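You operate a simulated robot arm through the tools that you are given. There is no shell and no other tool. Be economical: measure what you need, move in short steps, check, and stop when the job is done.

You run a simulated robot arm. Do the job below in one go: nothing can be reset, and whatever is moved stays where it is left.

## Task
Fetch the fifteen plug and stand it on top of the short bright offcut.
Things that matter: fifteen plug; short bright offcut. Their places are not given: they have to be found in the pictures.

Only the result counts: the job must be done as asked and must still hold three seconds after the hand-in. Knocking over, shifting, dropping, spilling or breaking anything else fails it.

## Robot
A 6-joint arm with a two-finger parallel gripper, fixed in place. Base frame: the origin is at the foot of the arm, x ahead of it, y to its left, z up; the work surface is at about z = 0. Readings come in mm, degrees, newtons and seconds.
With the tool pointing down near the work surface it reaches from about 140 to 580 mm from the base axis. Its first joint turns from -66.0 to 66.0 degrees. Payload 2.1 kg.
The TCP is the grasp point between the finger pads, 30 mm short of the fingertips. In the tool frame z runs along the fingers and y along their closing line. Largest opening 94 mm; finger width 28, thickness 10; the body of the gripper, 50 by 96 mm, starts 55 mm behind the TCP.
Orientation is that of the tool frame in the base frame, as a unit quaternion [w, x, y, z]. With the fingers straight down and closing along the base's y, the tool's x points along the base's -x, its y along +y and its z along -z.

## Interface
- The arm moves only by the tool send_rows. Its argument "increments" is a list of rows, each a list of 3 entries, a list of its own where there are three numbers: the shift along the base's x, y, z in mm, then the turn, a rotation vector about the base's x, y, z in degrees, then the gripper command, from -1 (fully open) to 1 (shut), values between in proportion. In form: [[[dx, dy, dz], [rx, ry, rz], hand], ...]. A call has 1 to 10 rows; each row is the pose to reach, as a shift and turn from the pose commanded when the call began. A row lasts 0.2 s, in which the tool goes at most 50 mm and 8.6 degrees; a call with a longer step from one row to the next is refused whole, and so is a gripper value outside its range. Where a pose cannot be reached the arm comes as near as it can. A force on the tool above 40 N (or 10 N above the force at the start of the call, whichever is more), or a blocked arm, ends the call early, and 0.2 s more pass. Each finger travels about 72 mm/s and halts on what it meets, pressing with about 43 N; the grip force reading is that of the motor and also rises with nothing between the fingers. The clock runs only during rows and for 0.2 s after the last one: add rows that repeat a pose to give the fingers time. The reply holds the time, the measured pose of the TCP, the force on the tool along the base axes, the opening and the grip force, in the units named above and with some noise.
- Cameras (640 x 400 px; columns grow to the right, rows downward): "scene" is fixed at [44.6, -371.5, 467.1]; the picture's right is [0.84, -0.54, 0.00], its down [-0.39, -0.61, -0.69] and it looks along [0.37, 0.58, -0.73] (base axes); focal length 216 px, centre (320, 200). "wrist" rides on the gripper at [-37, 0, -58] in the tool frame; the picture's right is [0.00, -1.00, 0.00], its down [0.97, 0.00, -0.24] and it looks along [0.24, 0.00, 0.97] (tool axes); focal length 218 px, centre (320, 200).
- get_image(camera): a new picture of that camera. No time passes.
- locate(camera, pixels): for up to 12 pixels [column, row] of the newest picture of that camera ("zoom" is the newest enlarged one), the place [x, y, z] in the base frame of the surface seen there, good to about 2 mm. No time passes.
- enlarge(camera, box): a new picture of the part [left, top, right, bottom] of that camera's present view, enlarged. No time passes.
- job_done(): hands the job in; it is judged then, once.

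Work in short steps. Measure before you move; look again where a grasp or a placing could have gone wrong, and mend it. You have 60 turns and 30 pictures in all, those below and enlarged ones among them. Open the gripper and draw the arm clear of the work before you hand the job in, unless the task says otherwise; then end with one line.

The tools are called as name(argument=value, ...) on one line, values as JSON. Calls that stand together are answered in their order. send_rows: Moves the arm, as the interface text tells. Its arguments: {"type":"object","properties":{"increments":{"type":"array"}},"required":["increments"]} The other tools are called the same way: get_image (camera) takes a picture; locate (camera, pixels) gives the place of the surface under pixels of a picture; enlarge (camera, box) takes an enlarged picture of a part of a camera's view; job_done () hands the job in.

At the start:

```text
time_s: 0.0
tcp_pos: [347.6, -36.2, 268.6]
orientation: [0.001, -0.001, 1.0, 0.0]
ft_force: [0.4, -1.0, -0.9]
finger_gap: 94.0
grip_force: 0.1
```

scene: 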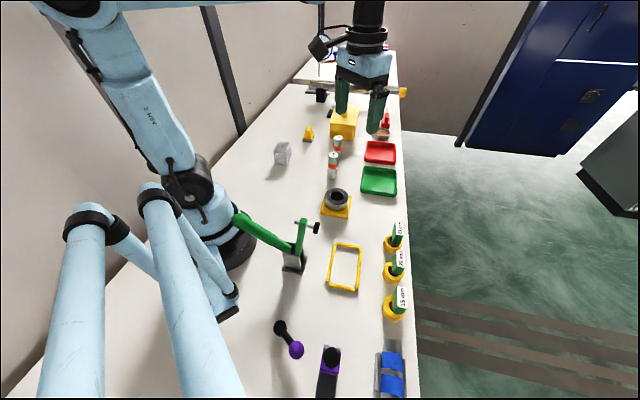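
wrist: 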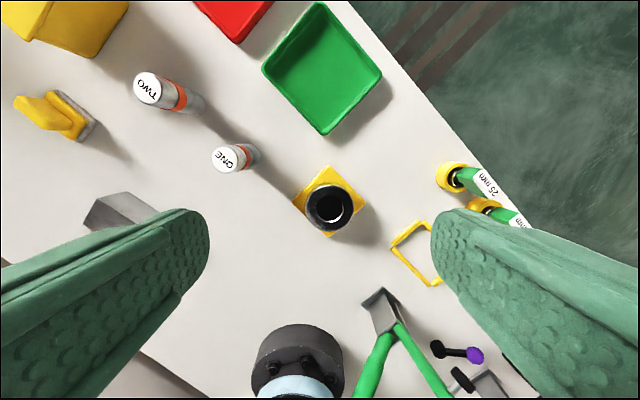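

The scene shows green tagged plugs in yellow rings near (395,240)-(395,305), and a grey block near (283,153). I enlarge both areas to identify them.

enlarge(camera="scene", box=[340, 210, 440, 330])

enlarge(camera="scene", box=[250, 70, 420, 220])

enlarge(camera="scene", box=[220, 200, 420, 400])

```text
3.33 times, centred on (390, 270) of scene
```

zoom: 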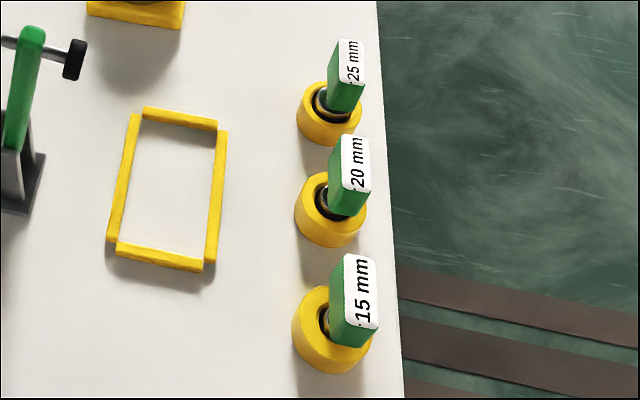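

```text
2.67 times, centred on (335, 145) of scene
```

zoom: 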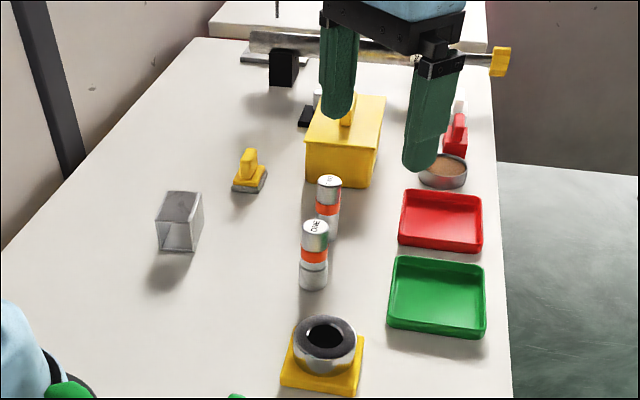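

```text
2.00 times, centred on (320, 300) of scene
```

zoom: 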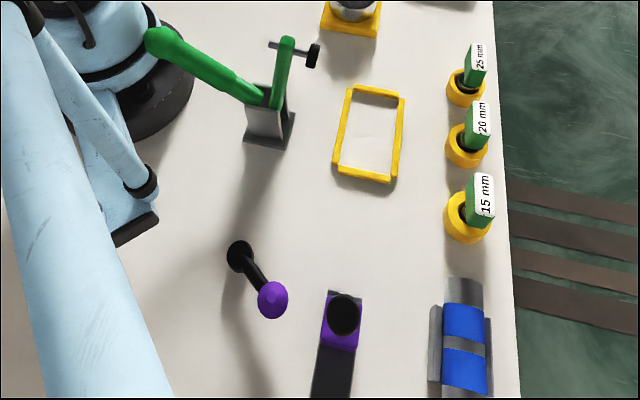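

The 15 mm plug is at zoom (478,200), in a yellow ring. I measure it, and then enlarge the grey tube piece.

locate(camera="zoom", pixels=[[470, 178], [489, 178], [493, 212], [476, 216], [484, 195], [468, 200], [450, 205], [462, 235], [470, 240], [455, 195], [440, 250], [458, 215]])

enlarge(camera="scene", box=[255, 125, 315, 185])

enlarge(camera="scene", box=[370, 270, 430, 330])

```text
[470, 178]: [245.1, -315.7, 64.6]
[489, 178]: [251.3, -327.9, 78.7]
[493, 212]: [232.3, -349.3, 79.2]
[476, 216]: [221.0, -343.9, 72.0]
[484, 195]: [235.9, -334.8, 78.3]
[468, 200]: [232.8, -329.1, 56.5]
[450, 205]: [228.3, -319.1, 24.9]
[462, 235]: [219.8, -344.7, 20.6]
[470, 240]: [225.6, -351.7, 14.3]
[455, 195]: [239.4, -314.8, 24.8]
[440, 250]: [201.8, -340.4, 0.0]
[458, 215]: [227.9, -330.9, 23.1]
```

```text
6.67 times, centred on (285, 155) of scene
```

zoom: 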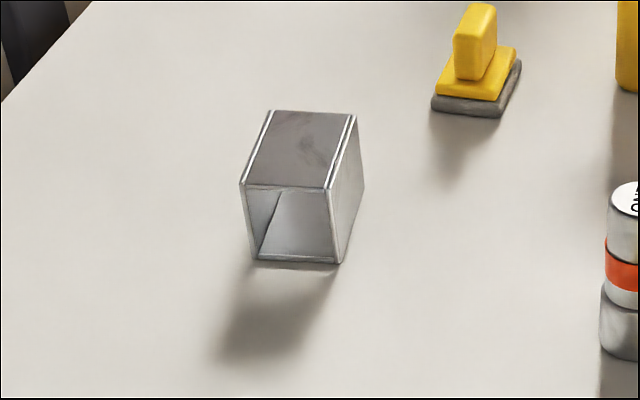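

```text
6.67 times, centred on (400, 300) of scene
```

zoom: 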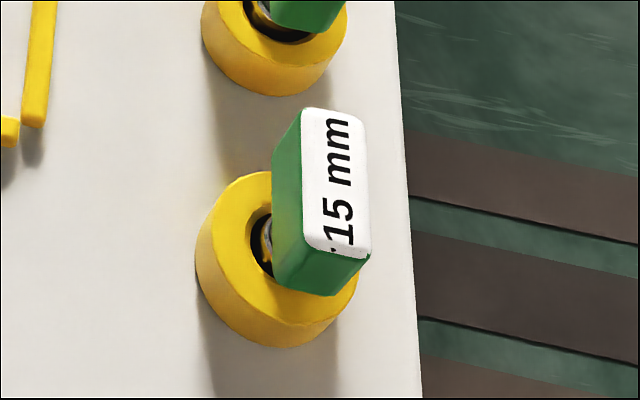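

I measure the plug handle's corners in this newest zoom, and the tube block in the plain scene frame.

locate(camera="zoom", pixels=[[308, 114], [358, 122], [364, 245], [312, 238], [336, 180], [277, 190], [277, 270], [290, 210], [320, 286], [265, 225], [360, 262], [230, 300]])

locate(camera="scene", pixels=[[281, 142.5], [287, 142.5], [278.5, 152.5], [286, 152.5], [283, 148], [288, 155], [287.5, 163.5], [279, 164]])

```text
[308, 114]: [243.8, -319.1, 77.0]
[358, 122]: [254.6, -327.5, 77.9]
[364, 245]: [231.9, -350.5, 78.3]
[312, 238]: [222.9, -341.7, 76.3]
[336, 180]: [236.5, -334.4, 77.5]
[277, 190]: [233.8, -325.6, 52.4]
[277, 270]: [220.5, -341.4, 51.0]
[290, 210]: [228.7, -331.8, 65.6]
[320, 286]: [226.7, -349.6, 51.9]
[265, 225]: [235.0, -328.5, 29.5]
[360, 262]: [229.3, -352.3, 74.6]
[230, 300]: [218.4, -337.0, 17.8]
```

```text
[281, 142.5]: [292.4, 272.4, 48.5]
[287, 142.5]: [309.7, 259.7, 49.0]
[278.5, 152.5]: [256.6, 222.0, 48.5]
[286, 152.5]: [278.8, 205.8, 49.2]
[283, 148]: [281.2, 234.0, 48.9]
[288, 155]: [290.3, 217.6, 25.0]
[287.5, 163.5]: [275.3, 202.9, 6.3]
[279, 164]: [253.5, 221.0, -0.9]
```

The handle's top centre is about (238,-335,78), its long axis at about 46° and its narrow side along about 137°. It is 14 mm thick and spans z 50–78. I move above it, staying high, turning +47° so the fingers close across the narrow side.

send_rows(increments=[[[-11, -30, -7], [0, 0, 4.7], -1], [[-22, -60, -14], [0, 0, 9.4], -1], [[-33, -90, -21], [0, 0, 14.1], -1], [[-44, -119, -28], [0, 0, 18.8], -1], [[-55, -149, -35], [0, 0, 23.5], -0.5], [[-66, -179, -42], [0, 0, 28.2], -0.3], [[-77, -209, -49], [0, 0, 32.9], 0], [[-88, -239, -56], [0, 0, 37.6], 0], [[-99, -269, -63], [0, 0, 42.3], 0], [[-109.5, -298.5, -68.6], [0, 0, 47], 0]])

get_image(camera="wrist")

get_image(camera="scene")

```text
time_s: 2.2
tcp_pos: [240.8, -335.3, 199.3]
orientation: [0.001, -0.401, 0.916, 0.001]
ft_force: [0.2, -0.4, -0.6]
finger_gap: 47.2
grip_force: 0.1
```

```text
22 pictures are left
```

wrist: 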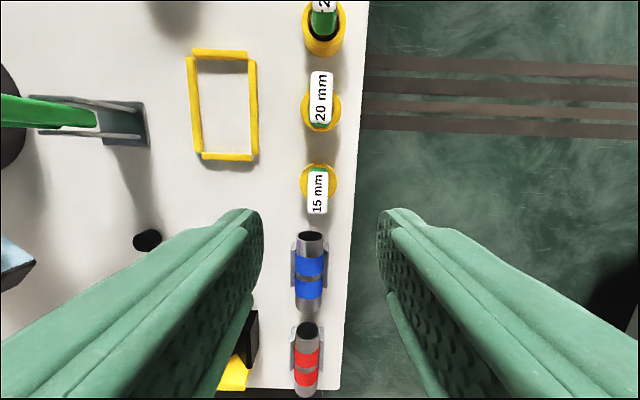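

```text
21 pictures are left
```

scene: 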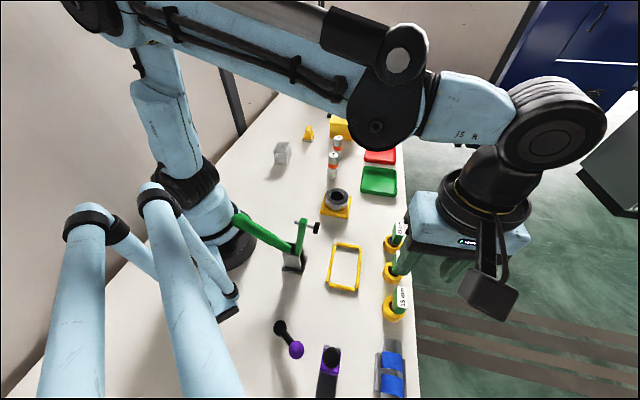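

The fingers straddle the column of plugs, with the 15 mm label at (317,193). I measure its top corners, and those of its neighbour.

locate(camera="wrist", pixels=[[310, 174], [327, 174], [309, 212], [326, 213], [318, 193], [319, 168], [321, 96], [302, 187], [336, 182], [296, 262], [325, 258], [310, 236]])

enlarge(camera="wrist", box=[280, 150, 360, 230])

```text
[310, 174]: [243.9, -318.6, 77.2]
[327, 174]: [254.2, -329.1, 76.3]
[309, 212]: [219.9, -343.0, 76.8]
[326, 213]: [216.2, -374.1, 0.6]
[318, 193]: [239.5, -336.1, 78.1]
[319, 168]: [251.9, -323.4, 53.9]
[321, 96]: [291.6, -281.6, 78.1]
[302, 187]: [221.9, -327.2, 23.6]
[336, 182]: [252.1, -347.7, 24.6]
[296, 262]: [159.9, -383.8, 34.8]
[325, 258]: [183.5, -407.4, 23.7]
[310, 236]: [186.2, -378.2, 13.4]
```

```text
5.00 times, centred on (320, 190) of wrist
```

zoom: 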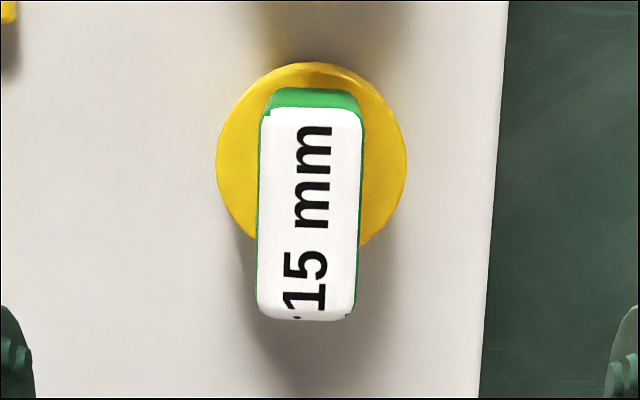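

Handle centre is about (237.8,-335.3), and the neighbours are clear along the handle's long axis. I correct x by -2.7 and come down to TCP z≈64, which puts the tips at about 34, above the ring top at 24.

send_rows(increments=[[[-2.7, 0, -30], [0, 0, 0], 0], [[-2.7, 0, -60], [0, 0, 0], 0], [[-2.7, 0, -85], [0, 0, 0], 0], [[-2.7, 0, -105], [0, 0, 0], 0], [[-2.7, 0, -120], [0, 0, 0], 0], [[-2.7, 0, -130], [0, 0, 0], 0], [[-2.7, 0, -135], [0, 0, 0], 0], [[-2.7, 0, -135], [0, 0, 0], 0]])

get_image(camera="wrist")

```text
time_s: 4.0
tcp_pos: [235.8, -335.7, 64.5]
orientation: [0.001, -0.4, 0.917, 0.0]
ft_force: [-0.5, 0.3, 0.9]
finger_gap: 46.9
grip_force: 0.1
```

```text
19 pictures are left
```

wrist: 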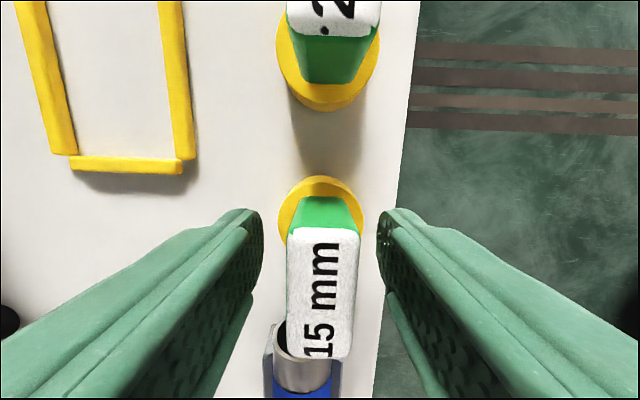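

The plug sits about central between the fingers, near column 322. I check the top's corners once more before closing.

locate(camera="wrist", pixels=[[291, 231], [356, 232], [289, 352], [348, 354], [322, 290], [320, 198]])

```text
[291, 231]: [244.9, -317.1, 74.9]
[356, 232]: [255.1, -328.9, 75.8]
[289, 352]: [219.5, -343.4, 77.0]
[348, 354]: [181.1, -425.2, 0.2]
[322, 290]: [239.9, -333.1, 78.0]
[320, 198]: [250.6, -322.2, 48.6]
```

The offset is about 1.4 mm along the closing line. I nudge by (1,-0.8) and close.

send_rows(increments=[[[1, -0.8, 0], [0, 0, 0], 0], [[1, -0.8, 0], [0, 0, 0], 0.3], [[1, -0.8, 0], [0, 0, 0], 0.6], [[1, -0.8, 0], [0, 0, 0], 1], [[1, -0.8, 0], [0, 0, 0], 1], [[1, -0.8, 0], [0, 0, 0], 1]])

```text
time_s: 5.4
tcp_pos: [238.0, -336.8, 64.6]
orientation: [0.001, -0.399, 0.917, 0.0]
ft_force: [0.1, 1.0, 0.5]
finger_gap: 21.8
grip_force: 43.2
```

The gap is 21.8 mm, wider than my 15 mm estimate. I look before lifting.

get_image(camera="wrist")

enlarge(camera="scene", box=[360, 230, 460, 330])

```text
18 pictures are left
```

wrist: 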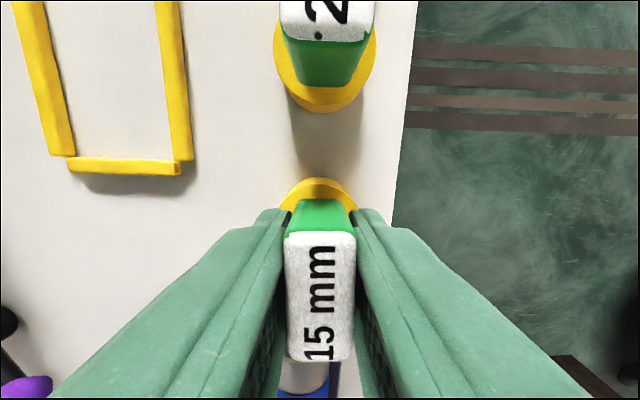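

```text
4.00 times, centred on (410, 280) of scene
```

zoom: 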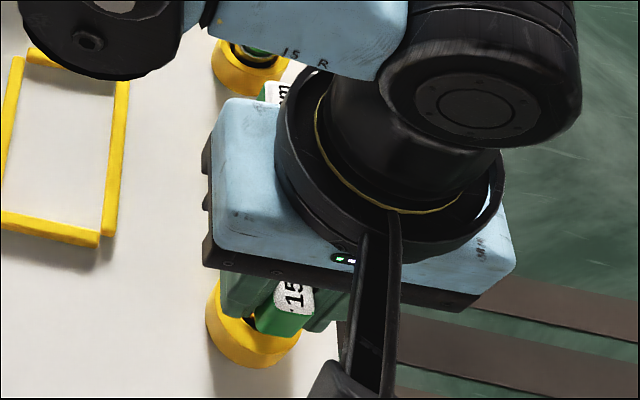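

I enlarge the contact area to see what the pads are touching.

enlarge(camera="wrist", box=[250, 170, 390, 310])

```text
2.86 times, centred on (320, 240) of wrist
```

zoom: 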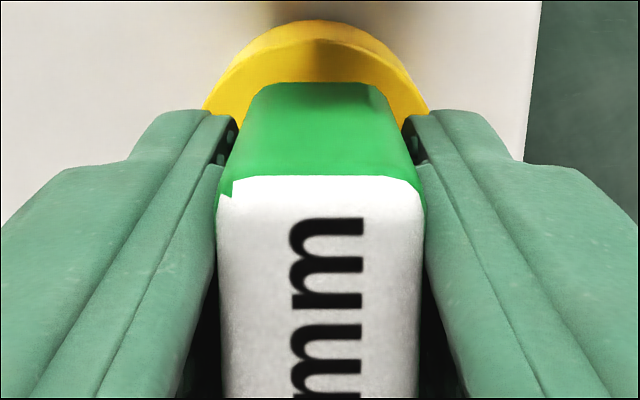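

The pads appear to hold a collar under the handle, about 22 mm wide, rather than the 16 mm handle itself. I lift a little, gently, and look whether the plug comes straight out of the ring.

send_rows(increments=[[[0, 0, 4], [0, 0, 0], 1], [[0, 0, 10], [0, 0, 0], 1], [[0, 0, 16], [0, 0, 0], 1], [[0, 0, 20], [0, 0, 0], 1], [[0, 0, 20], [0, 0, 0], 1]])

get_image(camera="wrist")

enlarge(camera="scene", box=[370, 260, 450, 340])

```text
time_s: 6.6
tcp_pos: [237.5, -334.0, 84.9]
orientation: [0.001, -0.4, 0.917, 0.0]
ft_force: [-1.6, -0.4, -0.9]
finger_gap: 21.3
grip_force: 42.7
```

```text
15 pictures are left
```

wrist: 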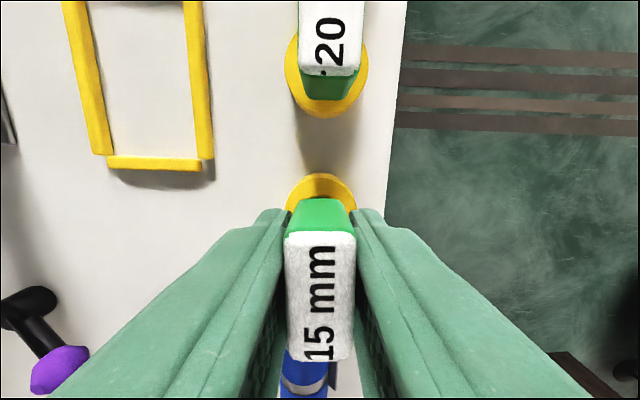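

```text
5.00 times, centred on (410, 300) of scene
```

zoom: 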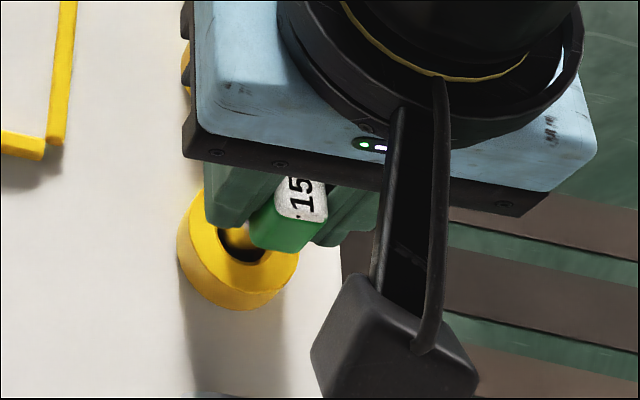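

The plug came up with the hand and the ring stayed. I lift on to z≈205.

send_rows(increments=[[[0, 0, 8], [0, 0, 0], 1], [[0, 0, 18], [0, 0, 0], 1], [[0, 0, 30], [0, 0, 0], 1], [[0, 0, 45], [0, 0, 0], 1], [[0, 0, 62], [0, 0, 0], 1], [[0, 0, 80], [0, 0, 0], 1], [[0, 0, 98], [0, 0, 0], 1], [[0, 0, 112], [0, 0, 0], 1], [[0, 0, 120], [0, 0, 0], 1], [[0, 0, 120], [0, 0, 0], 1]])

enlarge(camera="scene", box=[370, 200, 490, 320])

```text
time_s: 8.8
tcp_pos: [237.1, -334.3, 205.0]
orientation: [0.0, -0.4, 0.917, 0.0]
ft_force: [1.0, -0.4, -1.2]
finger_gap: 21.4
grip_force: 42.8
```

```text
3.33 times, centred on (430, 260) of scene
```

zoom: 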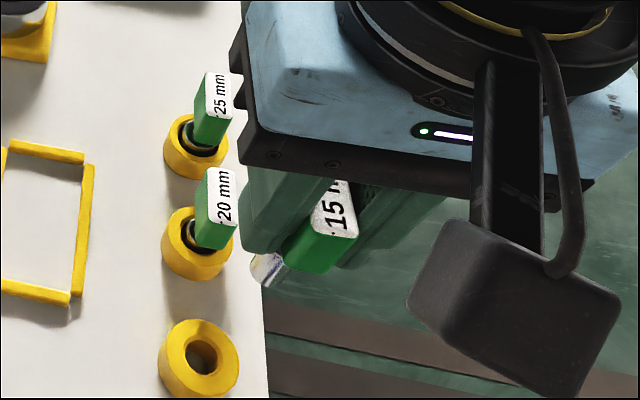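

The plug is out and its bright shaft end shows at zoom (265,275). I measure how far it hangs below the TCP.

locate(camera="zoom", pixels=[[262, 262], [256, 272], [263, 284], [269, 286], [275, 281], [286, 268], [253, 262], [320, 225], [310, 268]])

```text
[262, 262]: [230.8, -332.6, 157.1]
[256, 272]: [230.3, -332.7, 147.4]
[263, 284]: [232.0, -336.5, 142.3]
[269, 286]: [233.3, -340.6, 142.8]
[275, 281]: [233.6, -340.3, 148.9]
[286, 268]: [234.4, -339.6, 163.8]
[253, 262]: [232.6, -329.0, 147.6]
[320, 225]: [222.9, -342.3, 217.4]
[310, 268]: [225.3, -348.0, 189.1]
```

The shaft bottom is 63 mm below the TCP. I carry the plug high toward the tube, raising to z≈260, first half.

send_rows(increments=[[[3, 12, 15], [0, 0, 0], 1], [[9, 40, 30], [0, 0, 0], 1], [[16, 75, 45], [0, 0, 0], 1], [[24, 112, 55], [0, 0, 0], 1], [[32, 150, 55], [0, 0, 0], 1], [[40, 190, 55], [0, 0, 0], 1], [[48, 228, 55], [0, 0, 0], 1], [[55, 265, 55], [0, 0, 0], 1], [[60, 295, 55], [0, 0, 0], 1], [[63, 314, 55], [0, 0, 0], 1]])

get_image(camera="scene")

```text
time_s: 11.0
tcp_pos: [300.4, -22.0, 257.8]
orientation: [0.0, -0.399, 0.917, 0.001]
ft_force: [-0.3, 0.3, -1.8]
finger_gap: 21.7
grip_force: 43.0
```

```text
12 pictures are left
```

scene: 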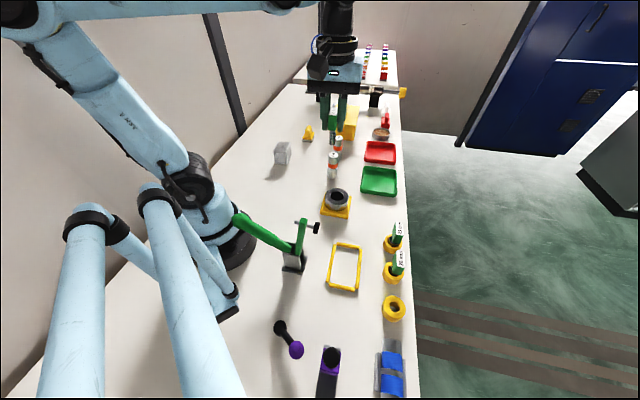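

All is undisturbed. I go on to hover just short of the tube, at about (262,200,230), so the wrist camera can see its top.

send_rows(increments=[[[-2, 12, 0], [0, 0, 0], 1], [[-6, 36, -3], [0, 0, 0], 1], [[-11, 64, -8], [0, 0, 0], 1], [[-16, 92, -12], [0, 0, 0], 1], [[-21, 122, -16], [0, 0, 0], 1], [[-26, 152, -20], [0, 0, 0], 1], [[-31, 182, -24], [0, 0, 0], 1], [[-35, 204, -27], [0, 0, 0], 1], [[-38, 218, -28], [0, 0, 0], 1], [[-38, 222, -28], [0, 0, 0], 1]])

get_image(camera="wrist")

enlarge(camera="scene", box=[230, 70, 350, 190])

```text
time_s: 13.2
tcp_pos: [261.8, 200.6, 231.6]
orientation: [0.001, -0.399, 0.917, 0.0]
ft_force: [0.0, -0.3, -0.9]
finger_gap: 21.6
grip_force: 42.8
```

```text
11 pictures are left
```

wrist: 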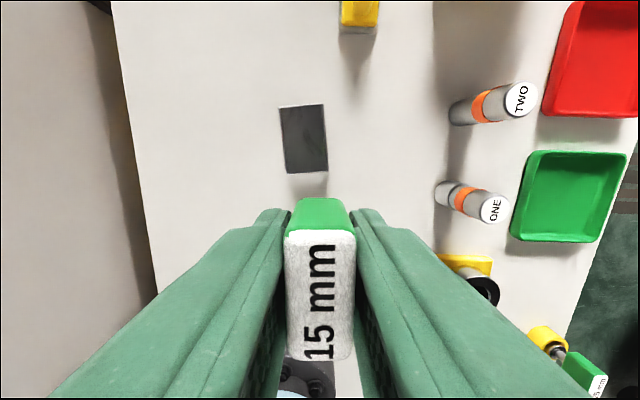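

```text
3.33 times, centred on (290, 130) of scene
```

zoom: 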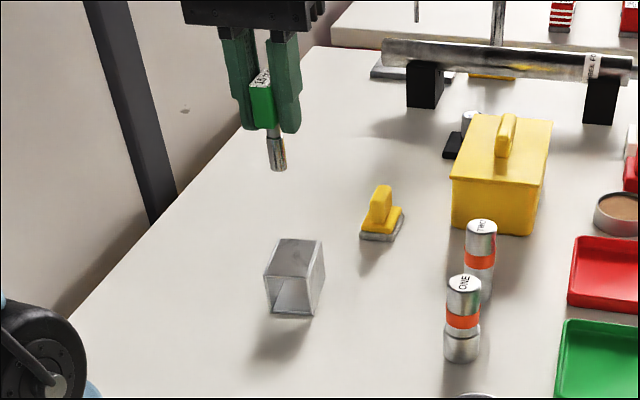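

The tube's top is a rectangle in the wrist picture at (279,107),(324,104),(327,171),(286,173). The plug hangs upright, with its shaft end at zoom (277,168). I measure both.

locate(camera="wrist", pixels=[[281, 109], [322, 106], [325, 169], [288, 171], [304, 139], [302, 107], [307, 170], [284, 140], [324, 138]])

locate(camera="zoom", pixels=[[272, 168], [278, 169], [284, 167], [268, 140], [274, 140], [281, 140], [266, 127], [262, 100], [252, 110], [274, 110]])

```text
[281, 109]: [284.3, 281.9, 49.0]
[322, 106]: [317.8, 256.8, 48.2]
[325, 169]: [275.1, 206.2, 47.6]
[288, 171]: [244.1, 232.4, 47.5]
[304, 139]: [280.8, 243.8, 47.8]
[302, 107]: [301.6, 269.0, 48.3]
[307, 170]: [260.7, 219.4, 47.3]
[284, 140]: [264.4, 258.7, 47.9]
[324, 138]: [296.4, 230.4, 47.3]
```

```text
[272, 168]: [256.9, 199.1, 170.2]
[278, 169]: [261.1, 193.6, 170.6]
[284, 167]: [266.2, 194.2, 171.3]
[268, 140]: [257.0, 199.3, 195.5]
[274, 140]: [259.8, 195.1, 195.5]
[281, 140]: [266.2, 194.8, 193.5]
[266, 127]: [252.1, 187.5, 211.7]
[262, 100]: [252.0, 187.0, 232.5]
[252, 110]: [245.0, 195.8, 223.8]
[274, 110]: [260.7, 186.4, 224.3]
```

Tube top centre is about (282,242,48.5). The shaft is vertical, with its axis about 2 mm in +x from the TCP. I go over the centre first, then down to TCP z≈125, where the shaft bottom is about 14 mm above the top.

send_rows(increments=[[[6, 14, 0], [0, 0, 0], 1], [[13, 30, 0], [0, 0, 0], 1], [[18, 41.4, -5], [0, 0, 0], 1], [[18, 41.4, -25], [0, 0, 0], 1], [[18, 41.4, -50], [0, 0, 0], 1], [[18, 41.4, -72], [0, 0, 0], 1], [[18, 41.4, -90], [0, 0, 0], 1], [[18, 41.4, -102], [0, 0, 0], 1], [[18, 41.4, -106], [0, 0, 0], 1], [[18, 41.4, -106], [0, 0, 0], 1]])

enlarge(camera="scene", box=[250, 100, 320, 170])

```text
time_s: 15.4
tcp_pos: [280.2, 240.2, 123.7]
orientation: [0.002, -0.4, 0.916, 0.0]
ft_force: [-0.5, -0.2, -0.6]
finger_gap: 21.6
grip_force: 43.2
```

```text
5.71 times, centred on (285, 135) of scene
```

zoom: 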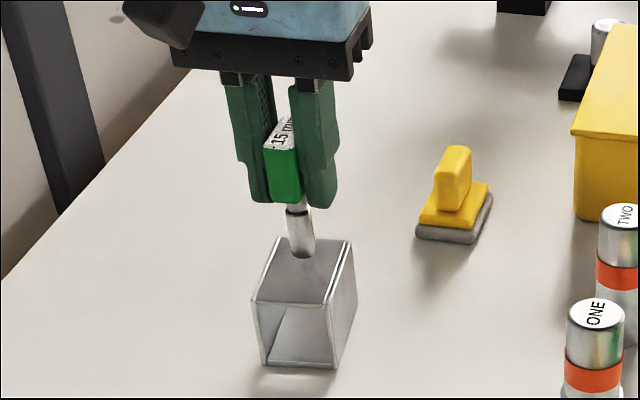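

The shaft end at zoom (303,256) hangs over the tube's top. I measure it and the top around it.

locate(camera="zoom", pixels=[[294, 252], [302, 255], [311, 252], [302, 235], [275, 242], [350, 246], [330, 300], [255, 297], [300, 275]])

```text
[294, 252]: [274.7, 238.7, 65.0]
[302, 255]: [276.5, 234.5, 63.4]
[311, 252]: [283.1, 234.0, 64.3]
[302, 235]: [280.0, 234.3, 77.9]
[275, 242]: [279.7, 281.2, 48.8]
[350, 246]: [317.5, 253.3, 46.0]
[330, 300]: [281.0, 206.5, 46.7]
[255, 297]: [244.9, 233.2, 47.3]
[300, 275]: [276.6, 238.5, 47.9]
```

Bottom is at z≈63 and the top at z≈48, with the shaft axis about 2 mm short of centre in y. I shift +2 in y and go down 11 mm, then read.

send_rows(increments=[[[0, 2, -2], [0, 0, 0], 1], [[0, 2, -5], [0, 0, 0], 1], [[0, 2, -8], [0, 0, 0], 1], [[0, 2, -10], [0, 0, 0], 1], [[0, 2, -11], [0, 0, 0], 1], [[0, 2, -11], [0, 0, 0], 1]])

enlarge(camera="scene", box=[265, 125, 305, 165])

```text
time_s: 16.8
tcp_pos: [281.1, 244.6, 113.3]
orientation: [0.001, -0.4, 0.917, 0.001]
ft_force: [0.7, 0.4, -0.7]
finger_gap: 21.4
grip_force: 42.8
```

```text
10.00 times, centred on (285, 145) of scene
```

zoom: 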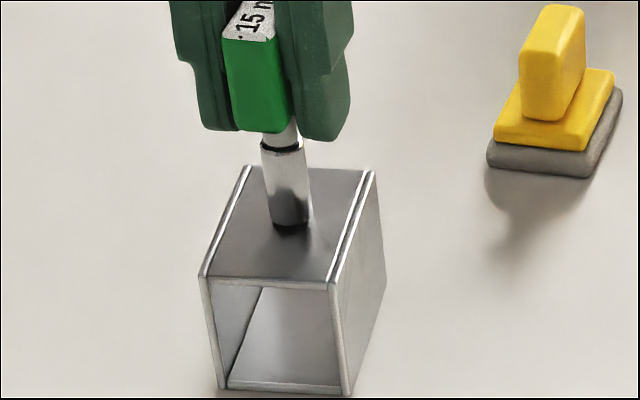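

It is almost touching, with the force still near zero. I creep down 1.5 mm and read the force.

send_rows(increments=[[[0, 0, -0.5], [0, 0, 0], 1], [[0, 0, -1], [0, 0, 0], 1], [[0, 0, -1.5], [0, 0, 0], 1], [[0, 0, -1.5], [0, 0, 0], 1]])

```text
time_s: 17.8
tcp_pos: [280.7, 243.1, 112.4]
orientation: [0.001, -0.399, 0.917, 0.001]
ft_force: [-0.7, 0.1, 1.7]
finger_gap: 21.8
grip_force: 42.8
```

The force along z is 1.7 N, hardly above the noise. I go down 0.8 mm more.

send_rows(increments=[[[0, 0, -0.4], [0, 0, 0], 1], [[0, 0, -0.8], [0, 0, 0], 1], [[0, 0, -0.8], [0, 0, 0], 1]])

```text
time_s: 18.6
tcp_pos: [280.4, 243.4, 111.3]
orientation: [0.001, -0.4, 0.917, 0.0]
ft_force: [-2.5, -4.3, 20.0]
finger_gap: 21.5
grip_force: 42.8
```

Contact: 20 N. I relieve it by 0.4 mm and then open in small steps.

send_rows(increments=[[[0, 0, 0.4], [0, 0, 0], 1], [[0, 0, 0.4], [0, 0, 0], 1], [[0, 0, 0.4], [0, 0, 0], 0.52], [[0, 0, 0.4], [0, 0, 0], 0.45], [[0, 0, 0.4], [0, 0, 0], 0.35], [[0, 0, 0.4], [0, 0, 0], 0.2], [[0, 0, 0.4], [0, 0, 0], 0], [[0, 0, 0.4], [0, 0, 0], 0], [[0, 0, 0.4], [0, 0, 0], 0]])

enlarge(camera="scene", box=[260, 110, 310, 160])

get_image(camera="wrist")

```text
time_s: 20.6
tcp_pos: [279.0, 243.2, 111.5]
orientation: [0.001, -0.4, 0.916, 0.001]
ft_force: [0.0, 0.5, -0.2]
finger_gap: 47.0
grip_force: 0.1
```

```text
8.00 times, centred on (285, 135) of scene
```

zoom: 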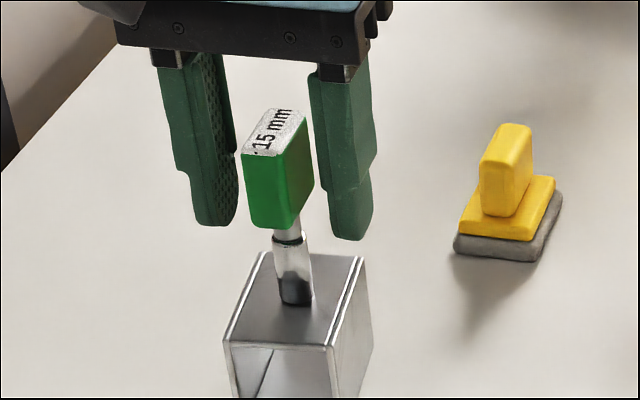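

```text
6 pictures are left
```

wrist: 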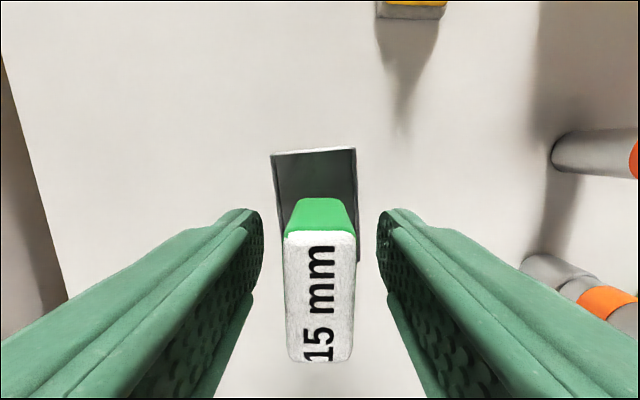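

The plug stands free between the open fingers. I go straight up, well clear.

send_rows(increments=[[[0, 0, 8], [0, 0, 0], 0], [[0, 0, 20], [0, 0, 0], 0], [[0, 0, 36], [0, 0, 0], 0], [[0, 0, 55], [0, 0, 0], 0], [[0, 0, 75], [0, 0, 0], 0], [[0, 0, 95], [0, 0, 0], 0], [[0, 0, 115], [0, 0, 0], 0], [[0, 0, 130], [0, 0, 0], -0.5], [[0, 0, 140], [0, 0, 0], -1], [[0, 0, 140], [0, 0, 0], -1]])

get_image(camera="scene")

enlarge(camera="scene", box=[250, 100, 320, 170])

```text
time_s: 22.8
tcp_pos: [279.9, 243.1, 253.1]
orientation: [0.002, -0.399, 0.917, 0.0]
ft_force: [0.8, -0.6, -0.5]
finger_gap: 94.1
grip_force: 0.0
```

```text
5 pictures are left
```

scene: 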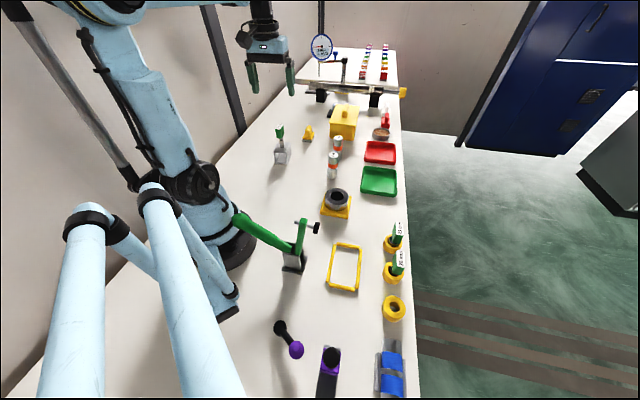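

```text
5.71 times, centred on (285, 135) of scene
```

zoom: 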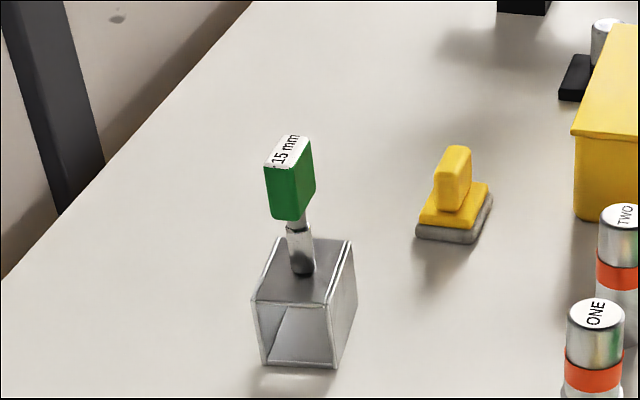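

The plug stands upright on the tube at zoom (302,270), the hand is open and clear, and nothing else has moved. I hand in.

job_done()

```text
The job is handed in.
```

The 15 mm plug is standing upright on top of the short bright tube offcut; the arm is open and clear, and I saw nothing else moved in the last pictures.
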